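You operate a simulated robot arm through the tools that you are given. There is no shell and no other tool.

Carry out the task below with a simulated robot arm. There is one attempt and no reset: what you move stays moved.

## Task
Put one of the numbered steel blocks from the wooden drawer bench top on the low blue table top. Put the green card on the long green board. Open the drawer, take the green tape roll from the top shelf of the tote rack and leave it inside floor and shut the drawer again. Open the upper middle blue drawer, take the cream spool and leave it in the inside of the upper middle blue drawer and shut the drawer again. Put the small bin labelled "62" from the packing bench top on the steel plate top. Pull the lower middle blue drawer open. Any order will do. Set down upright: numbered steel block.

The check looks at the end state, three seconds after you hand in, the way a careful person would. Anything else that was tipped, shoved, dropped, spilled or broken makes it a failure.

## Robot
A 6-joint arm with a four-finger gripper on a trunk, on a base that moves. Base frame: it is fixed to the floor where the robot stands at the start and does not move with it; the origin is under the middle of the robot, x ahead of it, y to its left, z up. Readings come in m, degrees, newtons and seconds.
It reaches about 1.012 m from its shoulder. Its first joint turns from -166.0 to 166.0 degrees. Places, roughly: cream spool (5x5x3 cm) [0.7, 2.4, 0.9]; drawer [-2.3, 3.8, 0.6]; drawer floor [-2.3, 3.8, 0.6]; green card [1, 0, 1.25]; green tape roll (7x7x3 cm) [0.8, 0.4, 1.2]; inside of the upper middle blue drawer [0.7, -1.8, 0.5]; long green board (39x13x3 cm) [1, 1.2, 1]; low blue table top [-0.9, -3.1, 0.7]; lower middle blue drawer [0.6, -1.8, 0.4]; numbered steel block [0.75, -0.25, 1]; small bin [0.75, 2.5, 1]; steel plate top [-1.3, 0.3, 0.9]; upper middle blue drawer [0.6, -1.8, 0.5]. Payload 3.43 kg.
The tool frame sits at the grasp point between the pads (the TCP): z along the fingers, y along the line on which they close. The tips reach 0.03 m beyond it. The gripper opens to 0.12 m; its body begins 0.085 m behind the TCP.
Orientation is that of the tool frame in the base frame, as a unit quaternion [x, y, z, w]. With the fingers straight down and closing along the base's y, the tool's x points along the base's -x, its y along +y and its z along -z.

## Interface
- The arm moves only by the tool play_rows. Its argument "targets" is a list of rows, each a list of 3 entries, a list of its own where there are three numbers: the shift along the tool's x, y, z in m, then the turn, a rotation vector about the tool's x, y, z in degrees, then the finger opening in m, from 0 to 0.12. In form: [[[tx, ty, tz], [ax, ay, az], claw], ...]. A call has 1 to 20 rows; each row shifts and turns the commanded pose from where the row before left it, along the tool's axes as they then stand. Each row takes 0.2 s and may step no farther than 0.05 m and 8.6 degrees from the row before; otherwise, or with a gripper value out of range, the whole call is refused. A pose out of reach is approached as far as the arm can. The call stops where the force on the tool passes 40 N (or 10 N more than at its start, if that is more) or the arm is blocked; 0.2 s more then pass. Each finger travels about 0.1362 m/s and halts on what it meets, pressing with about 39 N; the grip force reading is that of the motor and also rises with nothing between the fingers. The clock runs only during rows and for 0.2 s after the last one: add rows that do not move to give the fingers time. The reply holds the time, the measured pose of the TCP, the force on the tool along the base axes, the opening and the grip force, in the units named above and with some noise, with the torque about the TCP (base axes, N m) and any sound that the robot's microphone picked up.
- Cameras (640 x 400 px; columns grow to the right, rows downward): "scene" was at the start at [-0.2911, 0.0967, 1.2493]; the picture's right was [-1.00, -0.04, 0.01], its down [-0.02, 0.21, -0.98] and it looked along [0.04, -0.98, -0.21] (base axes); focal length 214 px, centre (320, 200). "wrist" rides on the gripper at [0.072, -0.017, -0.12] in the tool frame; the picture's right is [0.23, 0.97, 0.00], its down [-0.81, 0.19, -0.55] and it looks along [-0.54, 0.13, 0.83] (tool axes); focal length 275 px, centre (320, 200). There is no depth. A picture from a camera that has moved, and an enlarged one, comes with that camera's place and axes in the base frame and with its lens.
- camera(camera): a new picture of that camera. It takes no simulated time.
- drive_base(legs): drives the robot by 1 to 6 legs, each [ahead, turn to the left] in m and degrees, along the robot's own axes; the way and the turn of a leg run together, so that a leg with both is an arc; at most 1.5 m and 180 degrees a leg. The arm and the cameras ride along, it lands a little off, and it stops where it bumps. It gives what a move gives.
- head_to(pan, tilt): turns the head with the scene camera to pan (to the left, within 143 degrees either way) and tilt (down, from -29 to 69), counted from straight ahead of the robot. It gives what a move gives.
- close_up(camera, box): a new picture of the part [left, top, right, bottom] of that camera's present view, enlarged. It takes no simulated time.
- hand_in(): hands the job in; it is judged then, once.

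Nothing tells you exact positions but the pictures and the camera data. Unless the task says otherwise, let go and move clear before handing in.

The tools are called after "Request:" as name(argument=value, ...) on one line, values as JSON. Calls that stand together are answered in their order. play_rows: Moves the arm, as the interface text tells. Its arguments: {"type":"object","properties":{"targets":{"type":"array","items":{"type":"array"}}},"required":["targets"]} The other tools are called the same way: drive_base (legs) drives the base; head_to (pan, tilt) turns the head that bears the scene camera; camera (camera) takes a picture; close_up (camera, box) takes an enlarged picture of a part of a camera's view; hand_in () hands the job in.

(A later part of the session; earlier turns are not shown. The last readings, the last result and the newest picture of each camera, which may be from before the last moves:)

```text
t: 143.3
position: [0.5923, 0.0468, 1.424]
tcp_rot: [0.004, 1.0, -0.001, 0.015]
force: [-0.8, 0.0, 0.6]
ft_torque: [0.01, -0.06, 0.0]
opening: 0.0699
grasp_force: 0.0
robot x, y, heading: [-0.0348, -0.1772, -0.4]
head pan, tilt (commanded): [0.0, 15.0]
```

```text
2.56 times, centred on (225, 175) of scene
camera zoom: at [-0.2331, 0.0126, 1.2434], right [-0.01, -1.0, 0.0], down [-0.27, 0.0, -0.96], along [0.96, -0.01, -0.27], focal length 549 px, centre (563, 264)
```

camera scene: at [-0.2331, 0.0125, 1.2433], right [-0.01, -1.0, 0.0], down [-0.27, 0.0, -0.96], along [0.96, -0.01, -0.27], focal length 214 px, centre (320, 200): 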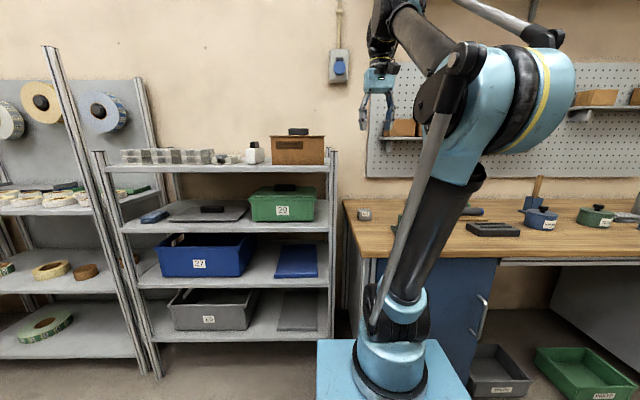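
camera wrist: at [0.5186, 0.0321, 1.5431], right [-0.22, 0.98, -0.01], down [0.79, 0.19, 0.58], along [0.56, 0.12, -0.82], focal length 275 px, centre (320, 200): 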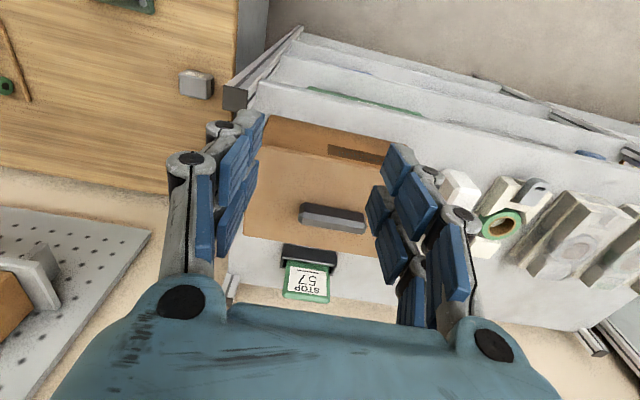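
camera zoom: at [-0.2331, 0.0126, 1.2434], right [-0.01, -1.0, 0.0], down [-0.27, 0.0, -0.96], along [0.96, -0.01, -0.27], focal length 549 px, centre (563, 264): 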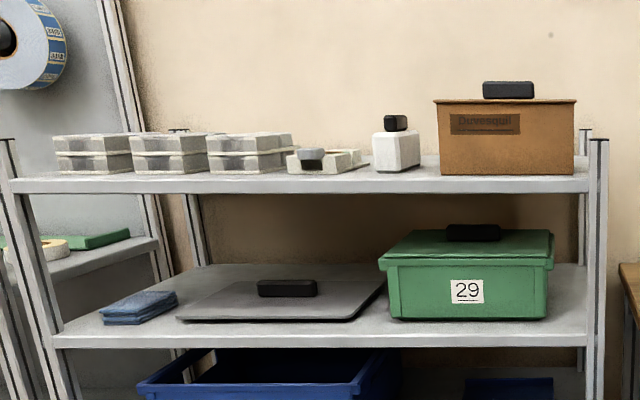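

The green card "STOP 57" stands in a black holder behind the tan tote, at about [0.917,0.097,1.225]. I zoom in on it, and on the tape roll too.

Request:
close_up(camera="wrist", box=[240, 190, 380, 310])

Request:
close_up(camera="wrist", box=[420, 150, 600, 280])

```text
3.33 times, centred on (310, 250) of wrist
camera zoom: at [0.5186, 0.0321, 1.5431], right [-0.22, 0.98, -0.01], down [0.79, 0.19, 0.58], along [0.56, 0.12, -0.82], focal length 918 px, centre (353, 33)
```

zoom: 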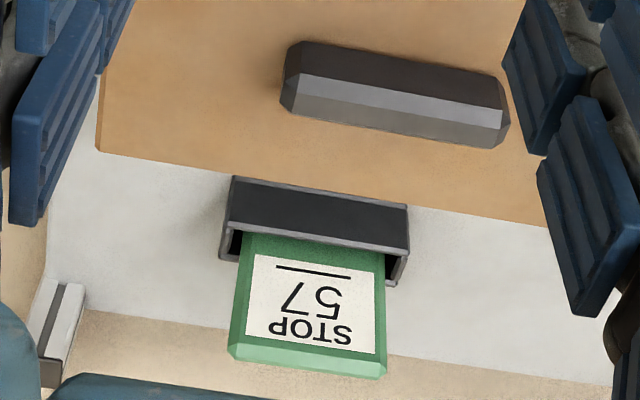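

```text
3.08 times, centred on (510, 215) of wrist
camera zoom: at [0.5186, 0.0321, 1.5431], right [-0.22, 0.98, -0.01], down [0.79, 0.19, 0.58], along [0.56, 0.12, -0.82], focal length 847 px, centre (-265, 154)
```

zoom: 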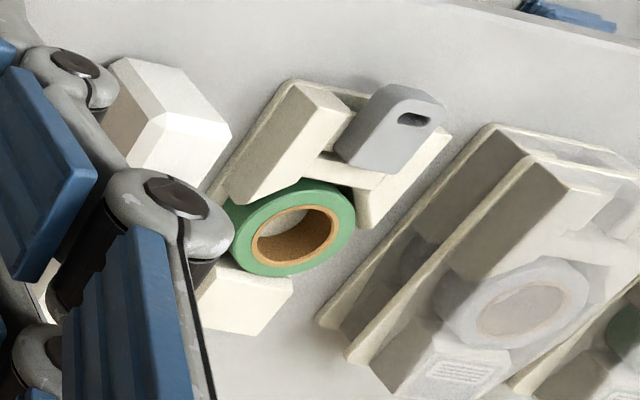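

The card (about 8 cm wide) stands at x≈0.917, top near z 1.26; the tote handle tops at z≈1.29. I shift the base left to y≈0.05 and closer to the rack for reach.

Request:
drive_base(legs=[[0, 90], [0.23, 0], [0, -90], [0.14, 0]])

Request:
camera(camera="wrist")

Request:
camera(camera="scene")

```text
t: 154.6
position: [0.7079, 0.2912, 1.4257]
tcp_rot: [-0.004, 1.0, 0.0, 0.016]
force: [-0.1, 2.5, 3.8]
ft_torque: [-0.11, -0.01, 0.02]
opening: 0.0702
grasp_force: 0.0
robot x, y, heading: [0.0849, 0.0561, -4.0]
head pan, tilt (commanded): [0.0, 15.0]
```

```text
taken
camera wrist: at [0.6345, 0.2742, 1.5436], right [-0.24, 0.97, -0.01], down [0.79, 0.2, 0.58], along [0.56, 0.13, -0.82], focal length 275 px, centre (320, 200)
```

wrist: 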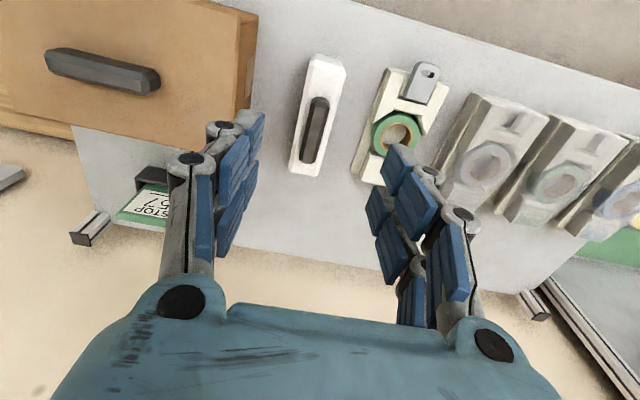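

```text
taken
camera scene: at [-0.117, 0.2617, 1.2406], right [-0.07, -1.0, 0.0], down [-0.26, 0.02, -0.97], along [0.96, -0.07, -0.26], focal length 214 px, centre (320, 200)
```

scene: 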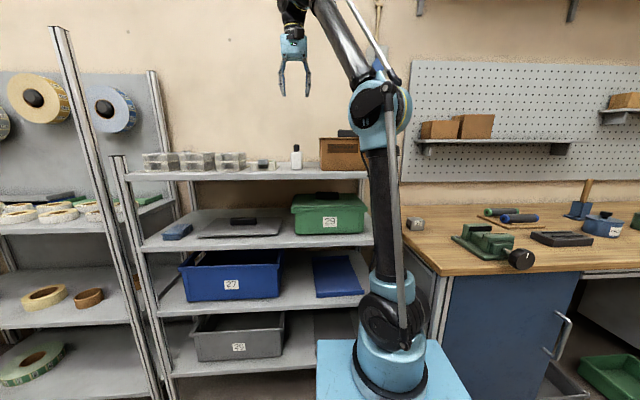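

The base landed at [0.085,0.056] with heading -4°, slightly off. I look down at the front of the base to check for clearance to the rack.

Request:
head_to(pan=0, tilt=60)

Request:
camera(camera="scene")

Request:
head_to(pan=-50, tilt=55)

Request:
camera(camera="scene")

```text
t: 155.7
position: [0.7081, 0.2895, 1.4249]
tcp_rot: [-0.004, 1.0, -0.001, 0.016]
force: [0.2, 0.2, -0.8]
ft_torque: [0.0, 0.01, 0.01]
opening: 0.0699
grasp_force: 0.1
robot x, y, heading: [0.0846, 0.0591, -4.4]
head pan, tilt (commanded): [0.0, 60.0]
```

```text
taken
camera scene: at [-0.1326, 0.263, 1.1768], right [-0.07, -1.0, 0.0], down [-0.87, 0.06, -0.49], along [0.49, -0.04, -0.87], focal length 214 px, centre (320, 200)
```

scene: 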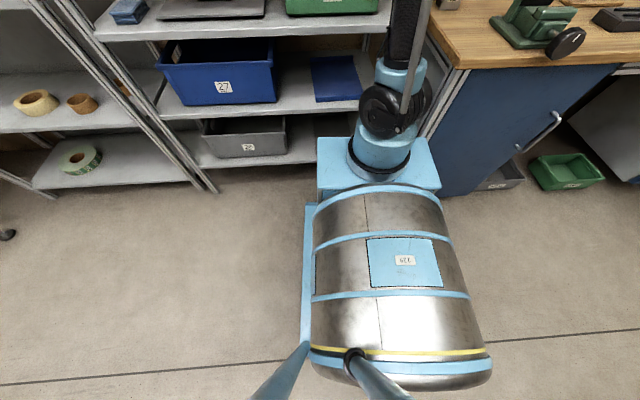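

```text
t: 156.9
position: [0.7082, 0.2893, 1.4236]
tcp_rot: [-0.004, 1.0, 0.0, 0.015]
force: [-0.5, -0.1, -0.8]
ft_torque: [0.01, -0.02, -0.01]
opening: 0.0701
grasp_force: 0.0
robot x, y, heading: [0.0824, 0.0529, -4.3]
head pan, tilt (commanded): [-50.0, 55.0]
```

```text
taken
camera scene: at [-0.157, 0.2096, 1.1829], right [-0.81, -0.59, 0.01], down [-0.49, 0.66, -0.57], along [0.33, -0.46, -0.82], focal length 214 px, centre (320, 200)
```

scene: 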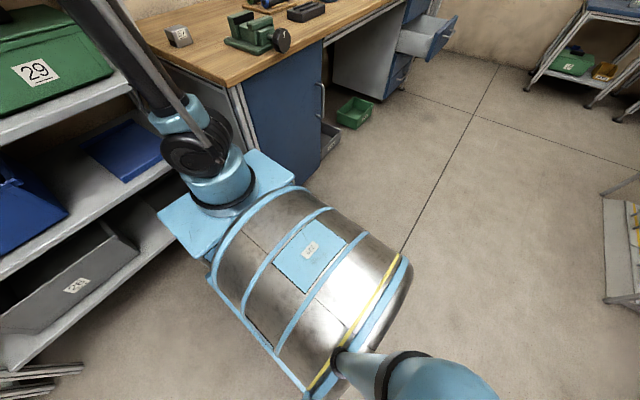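

The robot's right front corner came up against the bench corner, so I back off and shift further left (y≈0.18) before approaching the rack again.

Request:
drive_base(legs=[[-0.16, 0], [0, 94], [0.12, 0], [0, -90]])

Request:
head_to(pan=0, tilt=40)

Request:
camera(camera="scene")

```text
t: 168.0
position: [0.5544, 0.4219, 1.4248]
tcp_rot: [-0.006, 1.0, -0.001, 0.014]
force: [0.5, -0.6, -0.4]
ft_torque: [-0.01, 0.0, -0.01]
opening: 0.07
grasp_force: 0.1
robot x, y, heading: [-0.0712, 0.1911, -3.7]
head pan, tilt (commanded): [-50.0, 55.0]
```

```text
t: 169.2
position: [0.5366, 0.4224, 1.4311]
tcp_rot: [-0.006, 1.0, 0.0, 0.022]
force: [0.5, 0.3, -0.5]
ft_torque: [0.01, 0.01, 0.02]
opening: 0.07
grasp_force: 0.0
robot x, y, heading: [-0.0676, 0.1928, -4.1]
head pan, tilt (commanded): [0.0, 40.0]
```

```text
taken
camera scene: at [-0.2645, 0.3957, 1.2039], right [-0.07, -1.0, 0.0], down [-0.65, 0.04, -0.76], along [0.76, -0.05, -0.65], focal length 214 px, centre (320, 200)
```

scene: 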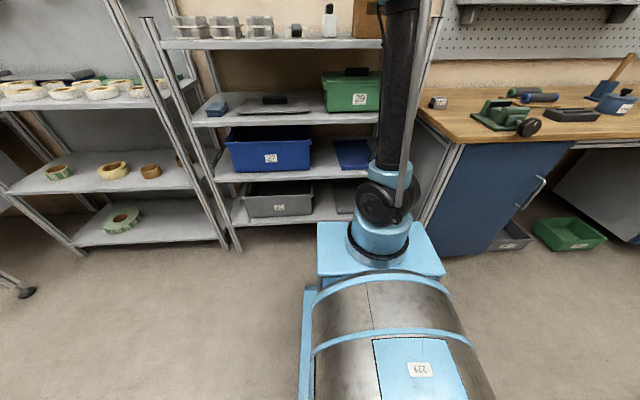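

The base is at [-0.07,0.19] with free space ahead. I straighten the heading by 4° and approach the rack by 0.19 m.

Request:
drive_base(legs=[[0, 4], [0.19, 0]])

Request:
camera(camera="scene")

Request:
camera(camera="wrist")

```text
t: 171.2
position: [0.7119, 0.4638, 1.4302]
tcp_rot: [-0.039, 0.999, 0.0, 0.021]
force: [0.1, 0.2, -0.6]
ft_torque: [-0.01, 0.04, -0.03]
opening: 0.0701
grasp_force: 0.1
robot x, y, heading: [0.1236, 0.1959, 0.2]
head pan, tilt (commanded): [0.0, 40.0]
```

```text
taken
camera scene: at [-0.0872, 0.3829, 1.2039], right [0.0, -1.0, 0.0], down [-0.65, 0.0, -0.76], along [0.76, 0.0, -0.65], focal length 214 px, centre (320, 200)
```

scene: 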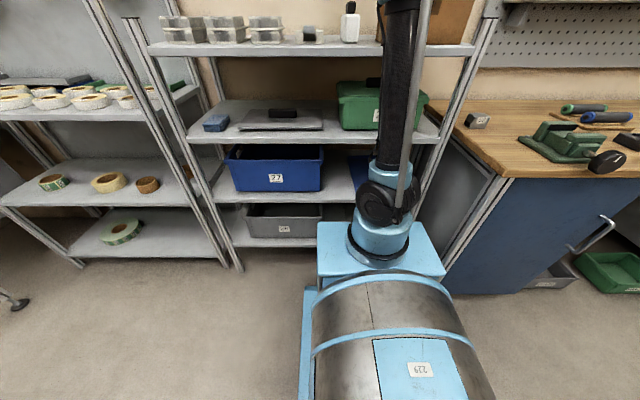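

```text
taken
camera wrist: at [0.6373, 0.4421, 1.5492], right [-0.31, 0.95, -0.01], down [0.77, 0.25, 0.59], along [0.56, 0.17, -0.81], focal length 275 px, centre (320, 200)
```

wrist: 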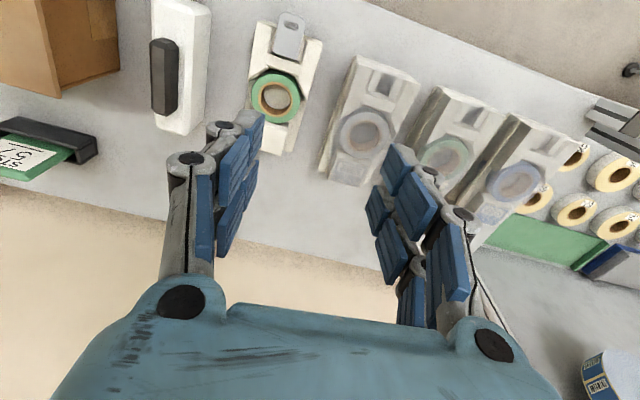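

I now level the tool, move it to the right above the tote, and yaw it 90° so that the fingers close front-to-back on the card.

Request:
play_rows(targets=[[[0, 0, 0], [0, 2.4, 0], 0.07], [[-0.004, -0.0455, 0.001], [0, 0, 0], 0.07], [[-0.004, -0.0455, 0.001], [0, 0, 0], 0.07], [[-0.004, -0.0455, 0.001], [0, 0, 0], 0.07], [[-0.004, -0.0455, 0.001], [0, 0, 0], 0.07], [[-0.004, -0.0455, 0.001], [0, 0, 0], 0.07], [[-0.004, -0.0455, 0.001], [0, 0, 0], 0.07], [[-0.004, -0.0455, 0.001], [0, 0, 0], 0.07], [[-0.004, -0.0455, 0.001], [0, 0, 0], 0.07], [[0, 0, 0], [0, 0, -8.55], 0.06], [[0, 0, 0], [0, 0, -8.55], 0.06], [[0, 0, 0], [0, 0, -8.55], 0.06], [[0, 0, 0], [0, 0, -8.55], 0.06], [[0, 0, 0], [0, 0, -8.55], 0.06], [[0, 0, 0], [0, 0, -8.55], 0.06], [[0, 0, 0], [0, 0, -8.55], 0.06], [[0, 0, 0], [0, 0, -8.55], 0.06], [[0, 0, 0], [0, 0, -8.55], 0.06], [[0, 0, 0], [0, 0, -8.55], 0.06], [[0, 0, 0], [0, 0, 0], 0.06]])

Request:
camera(camera="wrist")

```text
t: 175.4
position: [0.7547, 0.1034, 1.431]
tcp_rot: [0.708, -0.707, 0.005, -0.004]
force: [-1.5, 0.2, 0.2]
ft_torque: [0.02, 0.01, 0.0]
opening: 0.0599
grasp_force: 0.1
robot x, y, heading: [0.1214, 0.1943, -0.3]
head pan, tilt (commanded): [0.0, 40.0]
```

```text
taken
camera wrist: at [0.771, 0.0337, 1.5526], right [-0.97, -0.23, -0.01], down [-0.2, 0.81, 0.55], along [-0.12, 0.54, -0.84], focal length 275 px, centre (320, 200)
```

wrist: 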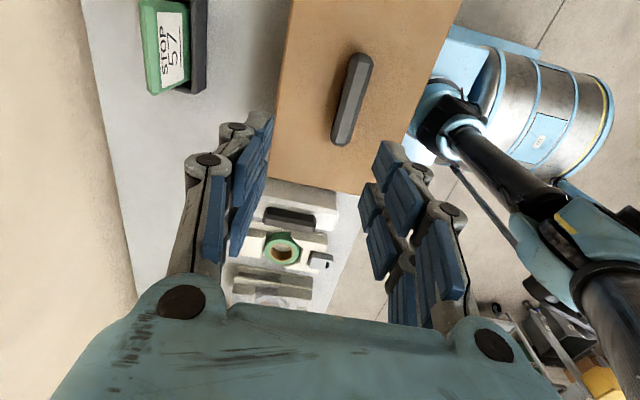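

The card is at the upper left of the wrist view. I zoom in to refine its position and tilt.

Request:
close_up(camera="wrist", box=[100, 0, 260, 110])

```text
3.64 times, centred on (180, 55) of wrist
camera zoom: at [0.771, 0.0337, 1.5526], right [-0.97, -0.23, -0.01], down [-0.2, 0.81, 0.55], along [-0.12, 0.54, -0.84], focal length 1001 px, centre (829, 727)
```

zoom: 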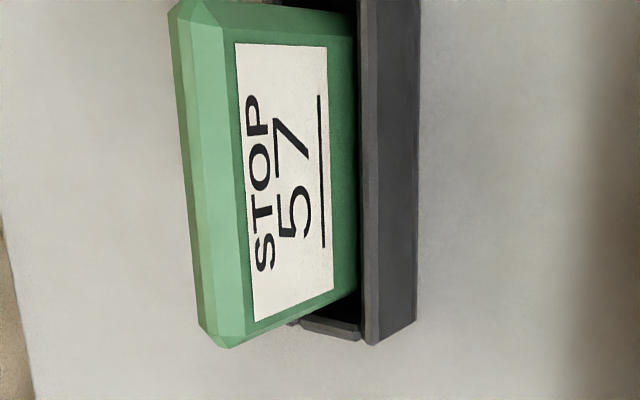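

The card's top edge is at x≈0.922, y 0.06–0.13, z≈1.26, standing vertically. I move over it.

Request:
play_rows(targets=[[[0.0013, -0.0335, 0.008], [0, 0, 0], 0.06], [[0.0013, -0.0335, 0.012], [0, 0, 0], 0.06], [[0.0013, -0.0335, 0.016], [0, 0, 0], 0.06], [[0.0013, -0.0335, 0.018], [0, 0, 0], 0.06], [[0.0013, -0.0335, 0.018], [0, 0, 0], 0.06], [[0, 0, 0], [0, 0, 0], 0.06]])

Request:
camera(camera="wrist")

```text
t: 176.8
position: [0.9221, 0.0982, 1.361]
tcp_rot: [-0.707, 0.707, -0.006, 0.004]
force: [0.9, -1.3, 0.7]
ft_torque: [-0.01, 0.01, 0.0]
opening: 0.0599
grasp_force: 0.0
robot x, y, heading: [0.1204, 0.1944, 0.1]
head pan, tilt (commanded): [0.0, 40.0]
```

```text
taken
camera wrist: at [0.9382, 0.0271, 1.4834], right [-0.97, -0.23, -0.01], down [-0.2, 0.81, 0.55], along [-0.12, 0.54, -0.84], focal length 275 px, centre (320, 200)
```

wrist: 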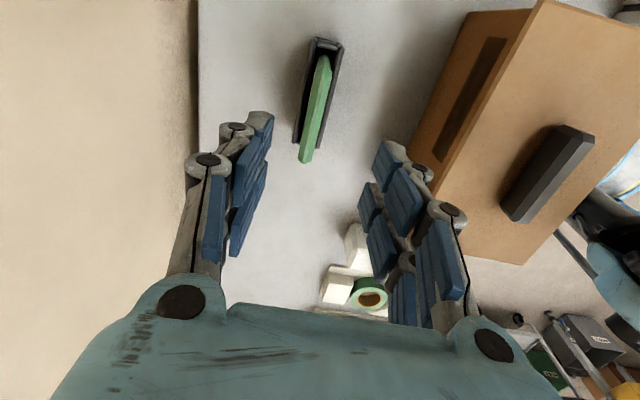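

The card's edge lies between the fingers, about 7 mm off centre. I correct and descend to grip its upper part.

Request:
play_rows(targets=[[[0.006, -0.007, 0.02], [0, 0, 0], 0.06], [[0, 0, 0.025], [0, 0, 0], 0.06], [[0, 0, 0.025], [0, 0, 0], 0.06], [[0, 0, 0.025], [0, 0, 0], 0.06], [[0, 0, 0.02], [0, 0, 0], 0.06], [[0, 0, 0], [0, 0, 0], 0.06]])

Request:
camera(camera="wrist")

```text
t: 178.2
position: [0.9318, 0.0901, 1.2488]
tcp_rot: [-0.707, 0.708, -0.006, 0.004]
force: [-0.8, -0.5, 0.0]
ft_torque: [0.0, -0.02, 0.02]
opening: 0.0596
grasp_force: 0.0
robot x, y, heading: [0.1247, 0.1923, 0.2]
head pan, tilt (commanded): [0.0, 40.0]
```

```text
taken
camera wrist: at [0.9482, 0.0203, 1.3691], right [-0.97, -0.23, -0.01], down [-0.2, 0.81, 0.55], along [-0.12, 0.54, -0.84], focal length 275 px, centre (320, 200)
```

wrist: 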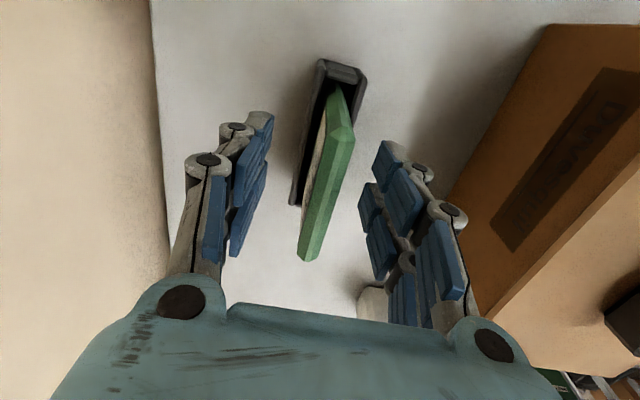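

The card is centred between the pads. I close on it.

Request:
play_rows(targets=[[[0, 0, 0], [0, 0, 0], 0.04], [[0, 0, 0], [0, 0, 0], 0.02], [[0, 0, 0], [0, 0, 0], 0.005], [[0, 0, 0], [0, 0, 0], 0.0], [[0, 0, 0], [0, 0, 0], 0.0]])

Request:
camera(camera="wrist")

```text
t: 179.4
position: [0.9321, 0.0906, 1.2477]
tcp_rot: [0.707, -0.707, 0.005, -0.004]
force: [0.0, -0.3, 0.5]
ft_torque: [0.0, 0.02, -0.02]
opening: 0.0123
grasp_force: 39.0
robot x, y, heading: [0.124, 0.1953, 0.1]
head pan, tilt (commanded): [0.0, 40.0]
```

```text
taken
camera wrist: at [0.9482, 0.0203, 1.3693], right [-0.97, -0.23, -0.01], down [-0.2, 0.81, 0.55], along [-0.12, 0.54, -0.84], focal length 275 px, centre (320, 200)
```

wrist: 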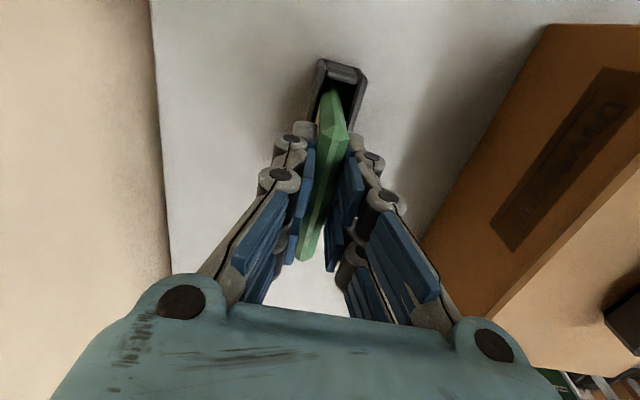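

The card is gripped (1.2 cm thick). I lift it straight up out of the holder.

Request:
play_rows(targets=[[[0, 0, -0.015], [0, 0, 0], 0.0], [[0, 0, -0.015], [0, 0, 0], 0.0], [[0, 0, -0.02], [0, 0, 0], 0.0], [[0, 0, -0.02], [0, 0, 0], 0.0], [[0, 0, -0.02], [0, 0, 0], 0.0], [[0, 0, 0], [0, 0, 0], 0.0]])

Request:
camera(camera="wrist")

```text
t: 180.8
position: [0.9321, 0.0911, 1.3383]
tcp_rot: [0.707, -0.707, 0.005, -0.003]
force: [-0.6, 0.4, -0.9]
ft_torque: [0.03, -0.03, 0.01]
opening: 0.0123
grasp_force: 39.1
robot x, y, heading: [0.1244, 0.1924, 0.3]
head pan, tilt (commanded): [0.0, 40.0]
```

```text
taken
camera wrist: at [0.9476, 0.0206, 1.4586], right [-0.97, -0.23, -0.01], down [-0.2, 0.81, 0.55], along [-0.12, 0.54, -0.84], focal length 275 px, centre (320, 200)
```

wrist: 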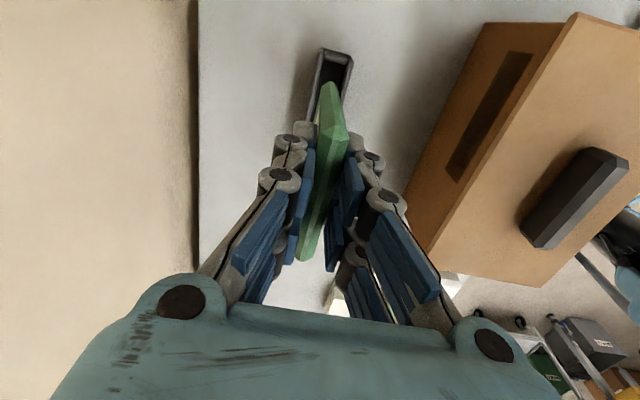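

The card is out of its holder, which stayed in place. I retract it up and back over the tote, keeping the card's bottom above the tote's handle.

Request:
play_rows(targets=[[[0, 0.0144, -0.0125], [0, 0, 0], 0.0], [[0, 0.0144, -0.0125], [0, 0, 0], 0.0], [[0, 0.0144, -0.0125], [0, 0, 0], 0.0], [[0, 0.0144, -0.0125], [0, 0, 0], 0.0], [[0, 0.0144, -0.0125], [0, 0, 0], 0.0], [[0, 0, 0], [0, 0, 0], 0.0]])

Request:
camera(camera="wrist")

```text
t: 182.2
position: [0.8556, 0.0895, 1.3989]
tcp_rot: [0.707, -0.707, 0.005, -0.003]
force: [0.0, -0.2, -0.4]
ft_torque: [0.01, 0.02, 0.01]
opening: 0.0123
grasp_force: 38.6
robot x, y, heading: [0.1242, 0.1917, -0.3]
head pan, tilt (commanded): [0.0, 40.0]
```

```text
taken
camera wrist: at [0.8729, 0.0195, 1.5205], right [-0.97, -0.23, -0.01], down [-0.2, 0.81, 0.55], along [-0.12, 0.54, -0.84], focal length 275 px, centre (320, 200)
```

wrist: 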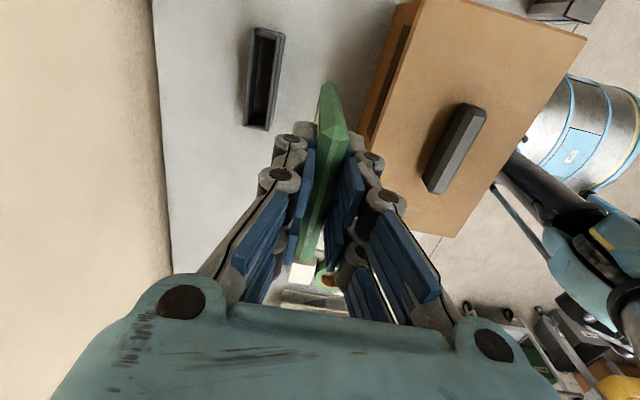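

Clear above the tote. I retract further over the front of the rack.

Request:
play_rows(targets=[[[0, 0.02, -0.008], [0, 0, 0], 0.0], [[0, 0.03, -0.006], [0, 0, 0], 0.0], [[0, 0.035, -0.005], [0, 0, 0], 0.0], [[0, 0.04, 0], [0, 0, 0], 0.0], [[0, 0.04, 0], [0, 0, 0], 0.0], [[0, 0.04, 0], [0, 0, 0], 0.0], [[0, 0.04, 0], [0, 0, 0], 0.0], [[0, 0, 0], [0, 0, 0], 0.0]])

Request:
head_to(pan=35, tilt=12)

Request:
camera(camera="scene")

Request:
camera(camera="wrist")

```text
t: 184.0
position: [0.6133, 0.0908, 1.4138]
tcp_rot: [0.707, -0.707, 0.004, -0.004]
force: [0.1, 0.5, -0.7]
ft_torque: [0.02, 0.04, 0.0]
opening: 0.0122
grasp_force: 38.9
robot x, y, heading: [0.1249, 0.1905, 0.0]
head pan, tilt (commanded): [0.0, 40.0]
```

```text
t: 185.1
position: [0.6132, 0.0895, 1.4144]
tcp_rot: [0.707, -0.707, 0.006, -0.004]
force: [-0.6, -0.1, 0.7]
ft_torque: [-0.01, 0.01, 0.02]
opening: 0.012
grasp_force: 39.5
robot x, y, heading: [0.1227, 0.1933, -0.2]
head pan, tilt (commanded): [35.0, 12.0]
```

```text
taken
camera scene: at [-0.0952, 0.4363, 1.2484], right [0.57, -0.82, -0.01], down [-0.18, -0.12, -0.98], along [0.8, 0.56, -0.22], focal length 214 px, centre (320, 200)
```

scene: 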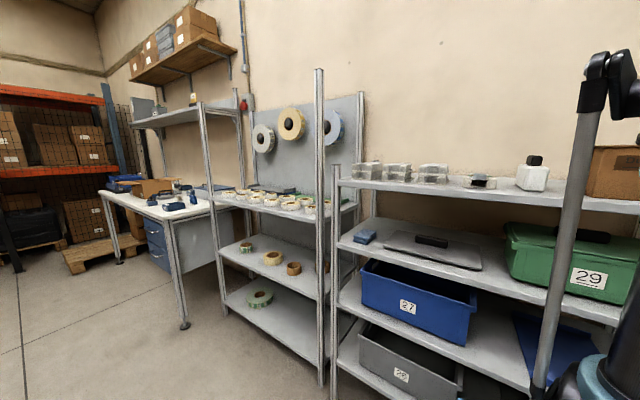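

```text
taken
camera wrist: at [0.6307, 0.0203, 1.5354], right [-0.97, -0.23, -0.01], down [-0.2, 0.81, 0.55], along [-0.12, 0.54, -0.84], focal length 275 px, centre (320, 200)
```

wrist: 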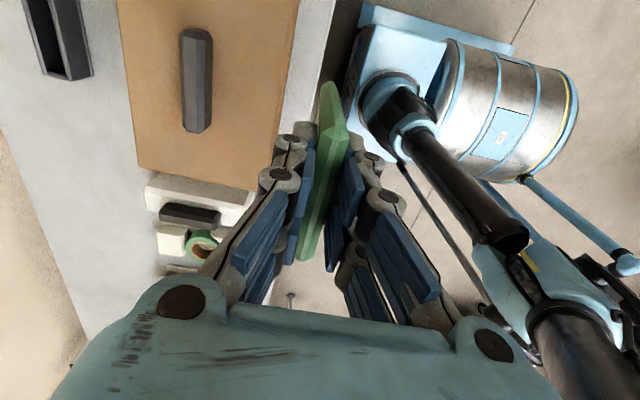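

The label shelf spans y≈0.94–1.76 with the tapes and green board on its middle shelf (z≈1.0). I drive over to face it, checking the view.

Request:
drive_base(legs=[[-0.3, 0], [0, 90], [1.08, 0], [0, -90]])

Request:
head_to(pan=0, tilt=15)

Request:
camera(camera="scene")

```text
t: 200.9
position: [0.3121, 1.1388, 1.4146]
tcp_rot: [-0.702, 0.712, -0.004, 0.004]
force: [0.6, -0.1, -0.4]
ft_torque: [0.0, 0.01, 0.01]
opening: 0.0123
grasp_force: 38.9
robot x, y, heading: [-0.1761, 1.2559, -0.8]
head pan, tilt (commanded): [35.0, 12.0]
```

```text
t: 201.9
position: [0.295, 1.1406, 1.4192]
tcp_rot: [-0.703, 0.712, -0.009, 0.009]
force: [-0.7, 0.5, -0.9]
ft_torque: [0.02, 0.03, 0.02]
opening: 0.012
grasp_force: 38.4
robot x, y, heading: [-0.1781, 1.2553, -1.0]
head pan, tilt (commanded): [0.0, 15.0]
```

```text
taken
camera scene: at [-0.3762, 1.4516, 1.2434], right [-0.02, -1.0, 0.0], down [-0.27, 0.0, -0.96], along [0.96, -0.01, -0.27], focal length 214 px, centre (320, 200)
```

scene: 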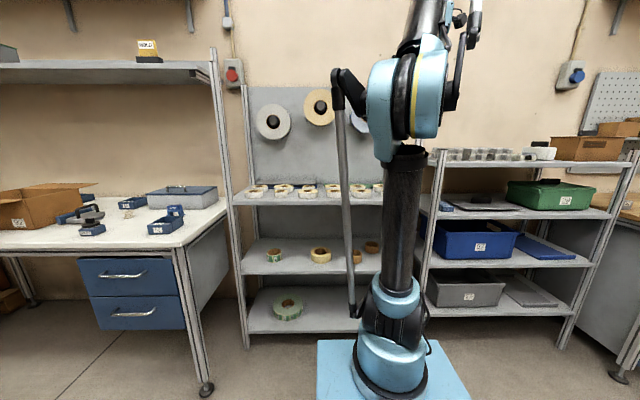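

I zoom in on the label shelf and on the packing bench.

Request:
close_up(camera="scene", box=[220, 140, 440, 260])

Request:
close_up(camera="scene", box=[0, 160, 240, 300])

```text
2.91 times, centred on (330, 200) of scene
camera zoom: at [-0.3762, 1.4516, 1.2434], right [-0.02, -1.0, 0.0], down [-0.27, 0.0, -0.96], along [0.96, -0.01, -0.27], focal length 624 px, centre (291, 200)
```

zoom: 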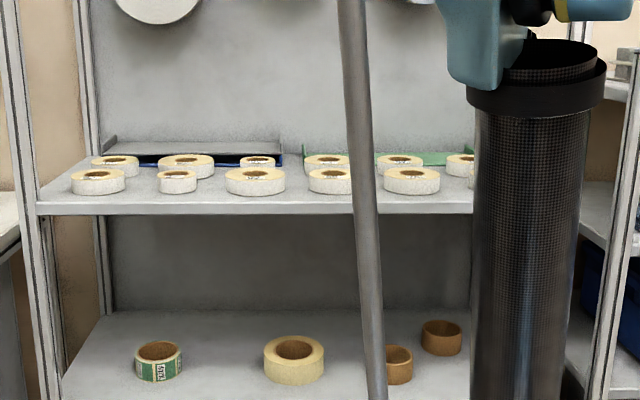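

```text
2.67 times, centred on (120, 230) of scene
camera zoom: at [-0.3762, 1.4516, 1.2434], right [-0.02, -1.0, 0.0], down [-0.27, 0.0, -0.96], along [0.96, -0.01, -0.27], focal length 572 px, centre (853, 120)
```

zoom: 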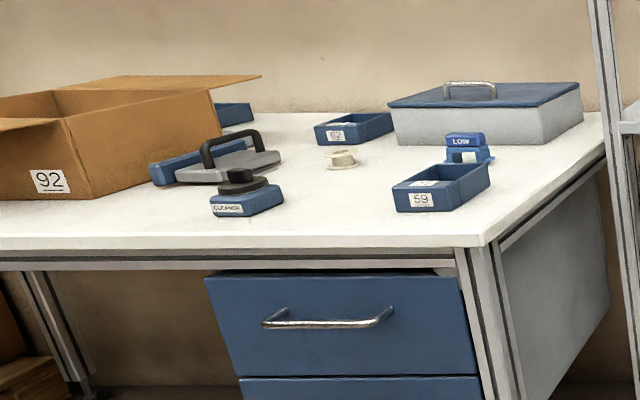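

The green board lies behind the two rows of label rolls, below the reels; the packing bench shows bin 62, the cream spool and bin 59. I yaw the gripper back so the wrist camera looks forward, and move it toward the shelf for a look at the board.

Request:
play_rows(targets=[[[0, 0, 0], [0, 0, 8.2], 0.0], [[0, 0, 0], [0, 0, 8.2], 0.0], [[0, 0, 0], [0, 0, 8.2], 0.0], [[0, 0, 0], [0, 0, 8.2], 0.0], [[0, 0, 0], [0, 0, 8.2], 0.0], [[0, 0, 0], [0, 0, 8.2], 0.0], [[0, 0, 0], [0, 0, 8.2], 0.0], [[0, 0, 0], [0, 0, 8.2], 0.0], [[0, 0, 0], [0, 0, 8.2], 0.0], [[0, 0, 0], [0, 0, 8.2], 0.0], [[0, 0, 0], [0, 0, 8.2], 0.0], [[-0.04, 0.01, 0], [0, 0, 0], 0.0], [[-0.04, 0.01, 0], [0, 0, 0], 0.0], [[-0.04, 0.01, 0], [0, 0, 0], 0.0], [[-0.04, 0.01, 0], [0, 0, 0], 0.0], [[-0.04, 0.01, 0], [0, 0, 0], 0.0], [[0, 0, 0], [0, 0, 0], 0.0]])

Request:
camera(camera="wrist")

```text
t: 205.5
position: [0.4975, 1.1858, 1.4253]
tcp_rot: [0.009, 1.0, -0.001, 0.012]
force: [0.5, -0.7, -0.3]
ft_torque: [-0.01, -0.01, -0.02]
opening: 0.0123
grasp_force: 39.1
robot x, y, heading: [-0.1769, 1.2587, -0.8]
head pan, tilt (commanded): [0.0, 15.0]
```

```text
taken
camera wrist: at [0.4236, 1.1718, 1.5454], right [-0.21, 0.98, -0.01], down [0.8, 0.18, 0.57], along [0.56, 0.12, -0.82], focal length 275 px, centre (320, 200)
```

wrist: 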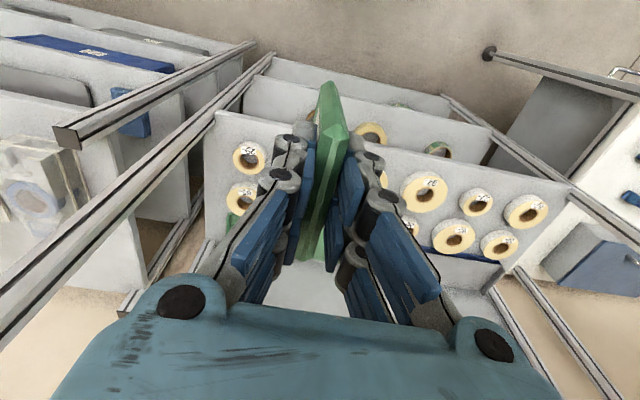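

The gripper itself hides the board. I pitch the tool forward 30° so the camera sees further back on the shelf.

Request:
play_rows(targets=[[[0, 0.02, 0], [0, -8, 0], 0.0], [[0, 0.03, 0], [0, -8, 0], 0.0], [[0, 0.04, 0], [0, -8, 0], 0.0], [[0, 0.04, 0], [0, -8, 0], 0.0], [[0, 0.04, 0], [0, 0, 0], 0.0], [[0, 0.04, 0], [0, 0, 0], 0.0], [[0, 0, 0], [0, 0, 0], 0.0]])

Request:
camera(camera="wrist")

```text
t: 207.1
position: [0.5001, 1.3939, 1.4236]
tcp_rot: [0.008, 0.957, -0.003, 0.289]
force: [-0.1, 0.1, -0.3]
ft_torque: [0.01, 0.0, -0.02]
opening: 0.0124
grasp_force: 39.0
robot x, y, heading: [-0.1794, 1.2592, -0.7]
head pan, tilt (commanded): [0.0, 15.0]
```

```text
taken
camera wrist: at [0.3748, 1.3805, 1.4857], right [-0.17, 0.98, -0.13], down [0.37, 0.19, 0.91], along [0.91, 0.11, -0.4], focal length 275 px, centre (320, 200)
```

wrist: 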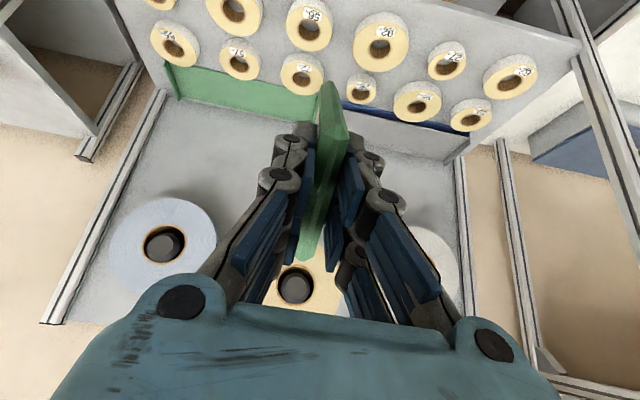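

Now the green board shows at the back of the shelf, left of the gripper in this view. I zoom in.

Request:
close_up(camera="wrist", box=[140, 0, 360, 140])

```text
2.86 times, centred on (250, 70) of wrist
camera zoom: at [0.3748, 1.3805, 1.4857], right [-0.17, 0.98, -0.13], down [0.37, 0.19, 0.91], along [0.91, 0.11, -0.4], focal length 786 px, centre (520, 571)
```

zoom: 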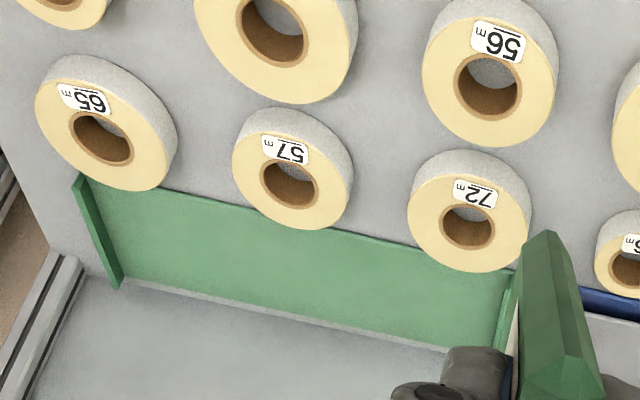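

The "board" is a shallow flat tray with low ends, about x 0.86–0.98, y 1.05–1.41, surface z≈1.005, with 25 cm free height below the reels. I'll bring the card in from the front, leaning 45°, bottom edge at the back of the board; first I roll and pitch the gripper for that.

Request:
play_rows(targets=[[[0, 0, 0], [0, 0, -8.2], 0.0], [[0, 0, 0], [0, 0, -8.2], 0.0], [[0, 0, 0], [0, 0, -8.2], 0.0], [[0, 0, 0], [0, 0, -8.2], 0.0], [[0, 0, 0], [0, 0, -8.2], 0.0], [[0, 0, 0], [0, 0, -8.2], 0.0], [[0, 0, 0], [0, 0, -8.2], 0.0], [[0, 0, 0], [0, 0, -8.2], 0.0], [[0, 0, 0], [0, 0, -8.2], 0.0], [[0, 0, 0], [0, 0, -8.2], 0.0], [[0, 0, 0], [0, 0, -8], 0.0], [[0, 0, 0], [5.7, 0, 0], 0.0], [[0, 0, 0], [5.7, 0, 0], 0.0], [[0.04, 0, 0], [0, 0, 0], 0.0], [[0.04, 0, 0], [0, 0, 0], 0.0], [[0.04, 0, 0], [0, 0, 0], 0.0], [[0.04, 0, 0], [0, 0, 0], 0.0], [[0, 0, 0], [0, 0, 0], 0.0]])

Request:
camera(camera="wrist")

Request:
camera(camera="scene")

```text
t: 210.9
position: [0.4984, 1.2347, 1.4237]
tcp_rot: [-0.648, 0.659, -0.273, 0.267]
force: [-0.2, 0.2, -0.5]
ft_torque: [0.03, 0.0, 0.0]
opening: 0.0123
grasp_force: 38.9
robot x, y, heading: [-0.1771, 1.2586, -0.7]
head pan, tilt (commanded): [0.0, 15.0]
```

```text
taken
camera wrist: at [0.4251, 1.1666, 1.5221], right [-0.69, -0.22, -0.69], down [-0.51, 0.82, 0.26], along [0.51, 0.53, -0.68], focal length 275 px, centre (320, 200)
```

wrist: 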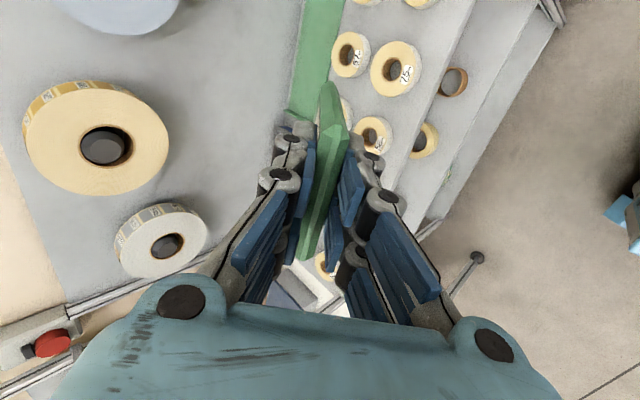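

```text
taken
camera scene: at [-0.3762, 1.4516, 1.2434], right [-0.02, -1.0, 0.0], down [-0.27, 0.0, -0.96], along [0.96, -0.02, -0.27], focal length 214 px, centre (320, 200)
```

scene: 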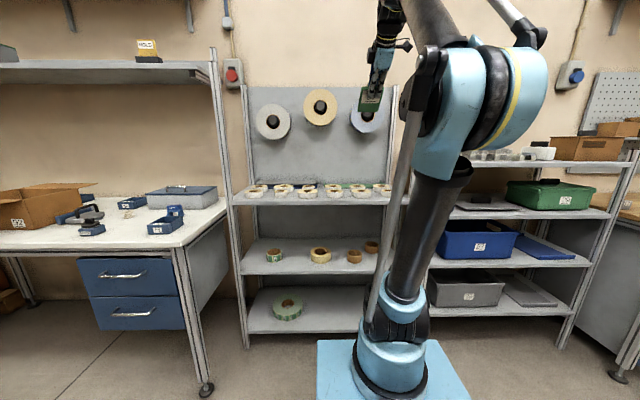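

The pose is right (45° lean, bottom edge along y). I zoom in to measure the board's edges better from this view.

Request:
close_up(camera="wrist", box=[240, 0, 420, 130])

Request:
close_up(camera="scene", box=[230, 70, 420, 220])

```text
3.08 times, centred on (330, 65) of wrist
camera zoom: at [0.4251, 1.1666, 1.5221], right [-0.69, -0.22, -0.69], down [-0.51, 0.82, 0.26], along [0.51, 0.53, -0.68], focal length 847 px, centre (289, 615)
```

zoom: 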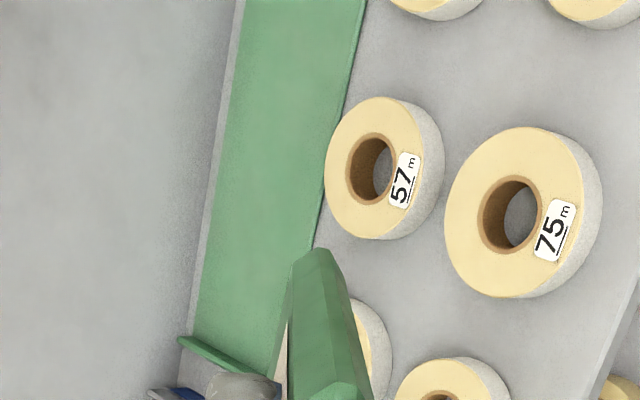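

```text
2.67 times, centred on (325, 145) of scene
camera zoom: at [-0.3762, 1.4516, 1.2434], right [-0.02, -1.0, 0.0], down [-0.27, 0.0, -0.96], along [0.96, -0.02, -0.27], focal length 572 px, centre (307, 347)
```

zoom: 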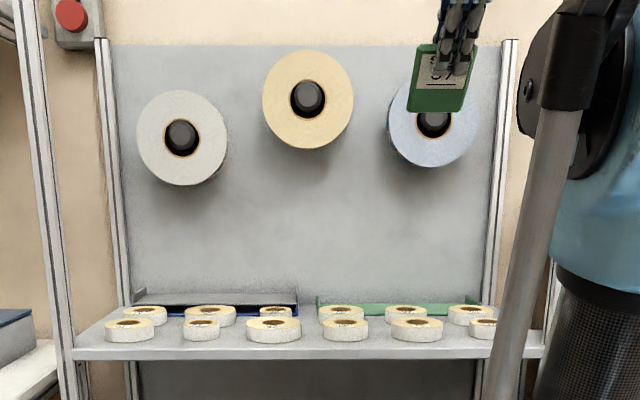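

Triangulating from all views, the board's surface is at z≈0.96, x 0.913–1.054, y 1.03–1.41. Target: card's lower edge at about [1.035,1.22,0.962]. I advance along the tool axis to a point 20 cm short.

Request:
play_rows(targets=[[[0.001, -0.0054, 0.0426], [0, 0, 0], 0.0], [[0.001, -0.0054, 0.0426], [0, 0, 0], 0.0], [[0.001, -0.0054, 0.0426], [0, 0, 0], 0.0], [[0.001, -0.0054, 0.0426], [0, 0, 0], 0.0], [[0.001, -0.0054, 0.0426], [0, 0, 0], 0.0], [[0.001, -0.0054, 0.0426], [0, 0, 0], 0.0], [[0.001, -0.0054, 0.0426], [0, 0, 0], 0.0], [[0.001, -0.0054, 0.0426], [0, 0, 0], 0.0], [[0.001, -0.0054, 0.0426], [0, 0, 0], 0.0], [[0.001, -0.0054, 0.0426], [0, 0, 0], 0.0], [[0, 0, 0], [0, 0, 0], 0.0]])

Request:
camera(camera="wrist")

Request:
close_up(camera="scene", box=[230, 70, 420, 220])

```text
t: 213.3
position: [0.8333, 1.2195, 1.1604]
tcp_rot: [-0.648, 0.659, -0.273, 0.267]
force: [-0.8, -0.7, -0.7]
ft_torque: [0.0, 0.0, 0.0]
opening: 0.0122
grasp_force: 38.6
robot x, y, heading: [-0.1752, 1.2585, -0.9]
head pan, tilt (commanded): [0.0, 15.0]
```

```text
taken
camera wrist: at [0.7605, 1.1509, 1.2574], right [-0.69, -0.22, -0.69], down [-0.51, 0.82, 0.26], along [0.51, 0.53, -0.68], focal length 275 px, centre (320, 200)
```

wrist: 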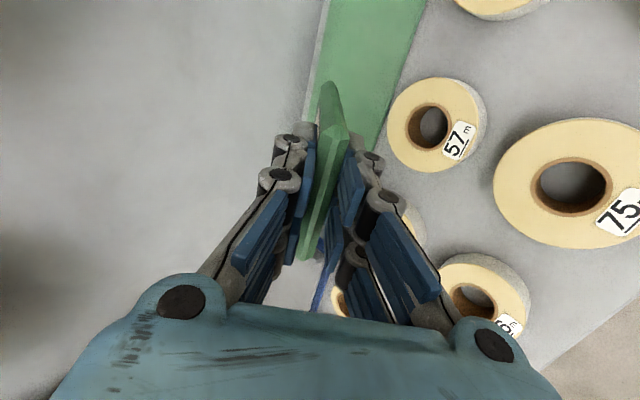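

```text
2.67 times, centred on (325, 145) of scene
camera zoom: at [-0.3761, 1.4516, 1.2434], right [-0.02, -1.0, 0.0], down [-0.27, 0.0, -0.96], along [0.96, -0.02, -0.27], focal length 572 px, centre (307, 347)
```

zoom: 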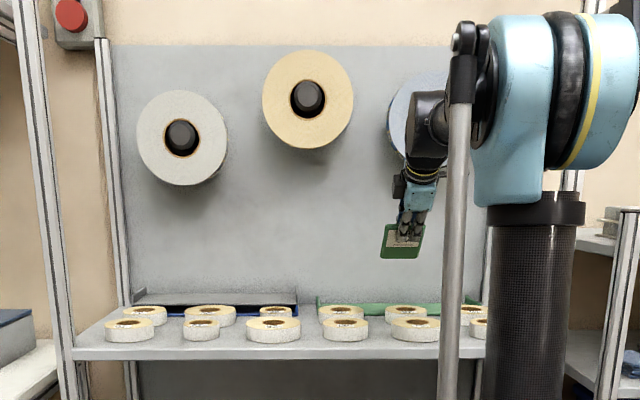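

Card and board line up as planned. I advance 16.5 cm along the tool axis, then go in small steps.

Request:
play_rows(targets=[[[0, 0, 0.035], [0, 0, 0], 0.0], [[0, 0, 0.035], [0, 0, 0], 0.0], [[0, 0, 0.035], [0, 0, 0], 0.0], [[0, 0, 0.03], [0, 0, 0], 0.0], [[0, 0, 0.03], [0, 0, 0], 0.0], [[0, 0, 0], [0, 0, 0], 0.0]])

Request:
camera(camera="wrist")

Request:
close_up(camera="scene", box=[300, 120, 400, 210])

```text
t: 214.7
position: [0.9481, 1.2163, 1.0437]
tcp_rot: [-0.648, 0.659, -0.273, 0.266]
force: [-0.2, 0.3, 0.1]
ft_torque: [-0.01, 0.06, 0.01]
opening: 0.0121
grasp_force: 39.3
robot x, y, heading: [-0.1792, 1.2577, -0.7]
head pan, tilt (commanded): [0.0, 15.0]
```

```text
taken
camera wrist: at [0.8746, 1.1466, 1.1405], right [-0.69, -0.22, -0.69], down [-0.51, 0.82, 0.26], along [0.51, 0.53, -0.68], focal length 275 px, centre (320, 200)
```

wrist: 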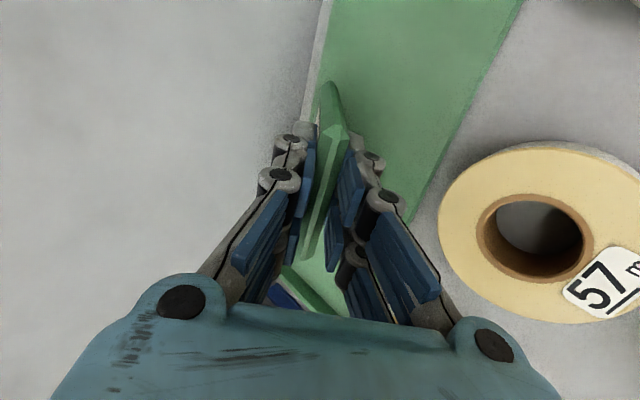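

```text
4.44 times, centred on (350, 165) of scene
camera zoom: at [-0.376, 1.4516, 1.2434], right [-0.02, -1.0, 0.0], down [-0.27, 0.0, -0.96], along [0.96, -0.02, -0.27], focal length 953 px, centre (187, 356)
```

zoom: 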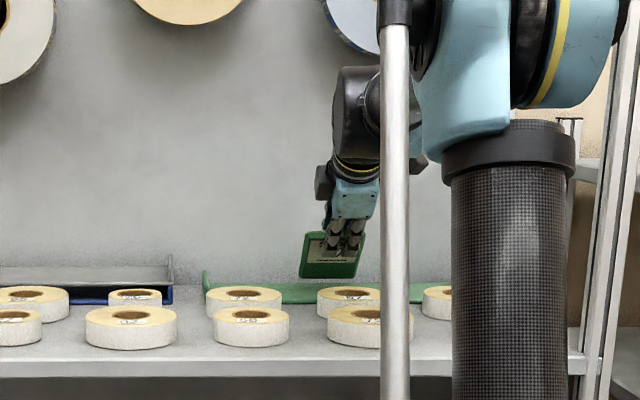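

The card's lower edge is about 1.5 cm above the board. I shift 1 cm forward and lower in small steps until contact.

Request:
play_rows(targets=[[[0, -0.007, 0.007], [0, 0, 0], 0.0], [[0, 0, 0.006], [0, 0, 0], 0.0], [[0, 0, 0.005], [0, 0, 0], 0.0], [[0, 0, 0], [0, 0, 0], 0.0]])

Request:
play_rows(targets=[[[0, 0.0, 0.004], [0, 0, 0], 0.0], [[0, 0, 0.003], [0, 0, 0], 0.0], [[0, 0, 0], [0, 0, 0], 0.0]])

Request:
camera(camera="wrist")

Request:
close_up(camera="scene", box=[300, 120, 400, 210])

```text
t: 215.7
position: [0.9681, 1.2157, 1.0355]
tcp_rot: [-0.648, 0.659, -0.273, 0.267]
force: [0.7, -0.1, -1.1]
ft_torque: [-0.01, 0.01, 0.03]
opening: 0.012
grasp_force: 39.1
robot x, y, heading: [-0.1762, 1.2596, -1.0]
head pan, tilt (commanded): [0.0, 15.0]
```

```text
t: 216.5
position: [0.9735, 1.2155, 1.0329]
tcp_rot: [-0.648, 0.659, -0.272, 0.268]
force: [-3.0, -1.0, 7.8]
ft_torque: [0.11, -0.38, -0.01]
opening: 0.0123
grasp_force: 38.8
robot x, y, heading: [-0.177, 1.2609, -0.8]
head pan, tilt (commanded): [0.0, 15.0]
```

```text
taken
camera wrist: at [0.8998, 1.1468, 1.1297], right [-0.69, -0.22, -0.69], down [-0.51, 0.82, 0.25], along [0.51, 0.53, -0.68], focal length 275 px, centre (320, 200)
```

wrist: 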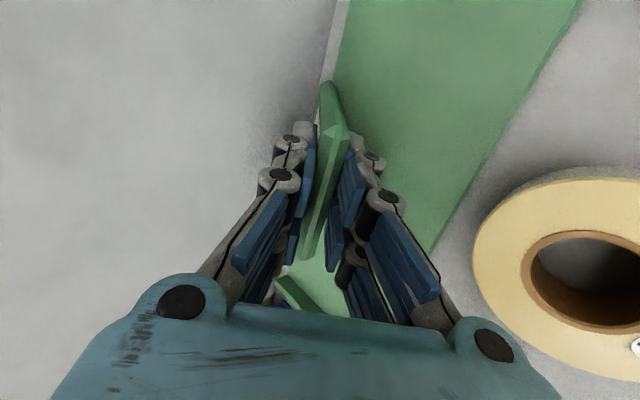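

```text
4.44 times, centred on (350, 165) of scene
camera zoom: at [-0.3765, 1.4516, 1.2433], right [-0.02, -1.0, 0.0], down [-0.27, 0.0, -0.96], along [0.96, -0.02, -0.27], focal length 953 px, centre (187, 356)
```

zoom: 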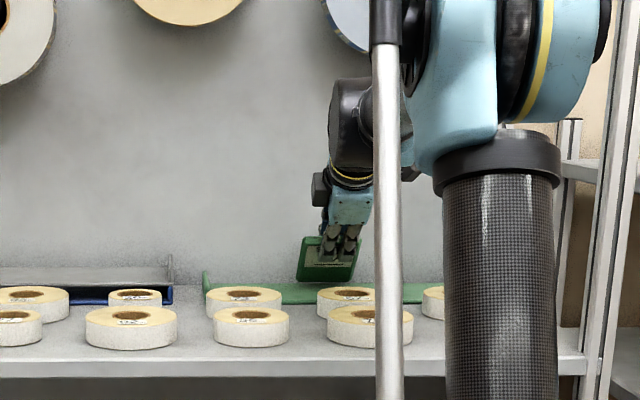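

The card's lower edge touches the board (7.8 N). I open the fingers a little to let it lean back on the lower finger.

Request:
play_rows(targets=[[[0, 0, -0.001], [0, 0, 0], 0.012], [[0, 0, 0], [0, 0, 0], 0.02], [[0, 0, 0], [0, 0, 0], 0.03], [[0, 0, 0], [0, 0, 0], 0.04], [[0, 0, 0], [0, 0, 0], 0.04]])

Request:
camera(camera="wrist")

Request:
close_up(camera="scene", box=[300, 120, 400, 210])

```text
t: 217.7
position: [0.9727, 1.2154, 1.0328]
tcp_rot: [-0.648, 0.659, -0.272, 0.267]
force: [0.0, -0.4, 0.4]
ft_torque: [0.01, 0.0, 0.03]
opening: 0.0401
grasp_force: 0.3
robot x, y, heading: [-0.1742, 1.2533, -0.9]
head pan, tilt (commanded): [0.0, 15.0]
```

```text
taken
camera wrist: at [0.8995, 1.1471, 1.1297], right [-0.69, -0.22, -0.69], down [-0.51, 0.82, 0.26], along [0.51, 0.53, -0.68], focal length 275 px, centre (320, 200)
```

wrist: 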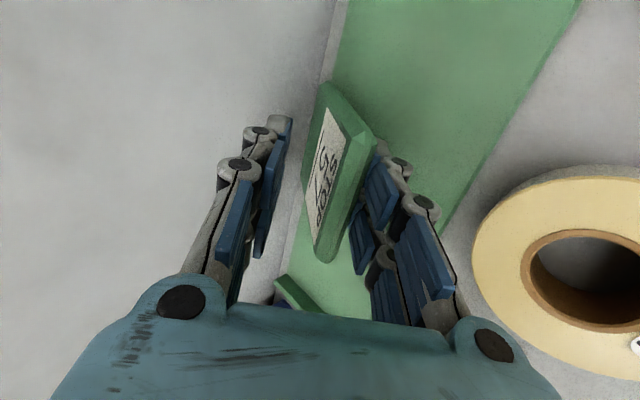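

```text
4.44 times, centred on (350, 165) of scene
camera zoom: at [-0.3759, 1.4516, 1.2434], right [-0.02, -1.0, 0.0], down [-0.27, 0.0, -0.96], along [0.96, -0.02, -0.27], focal length 953 px, centre (187, 356)
```

zoom: 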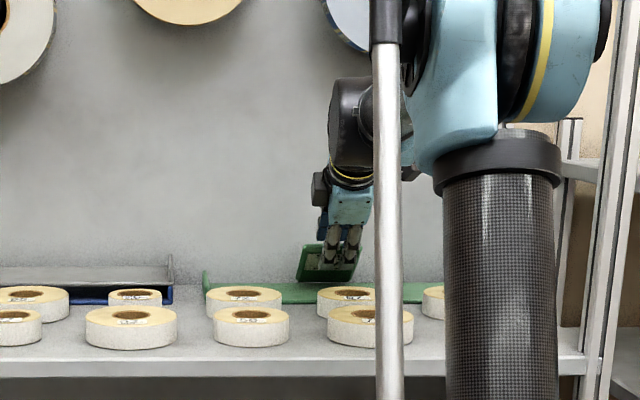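

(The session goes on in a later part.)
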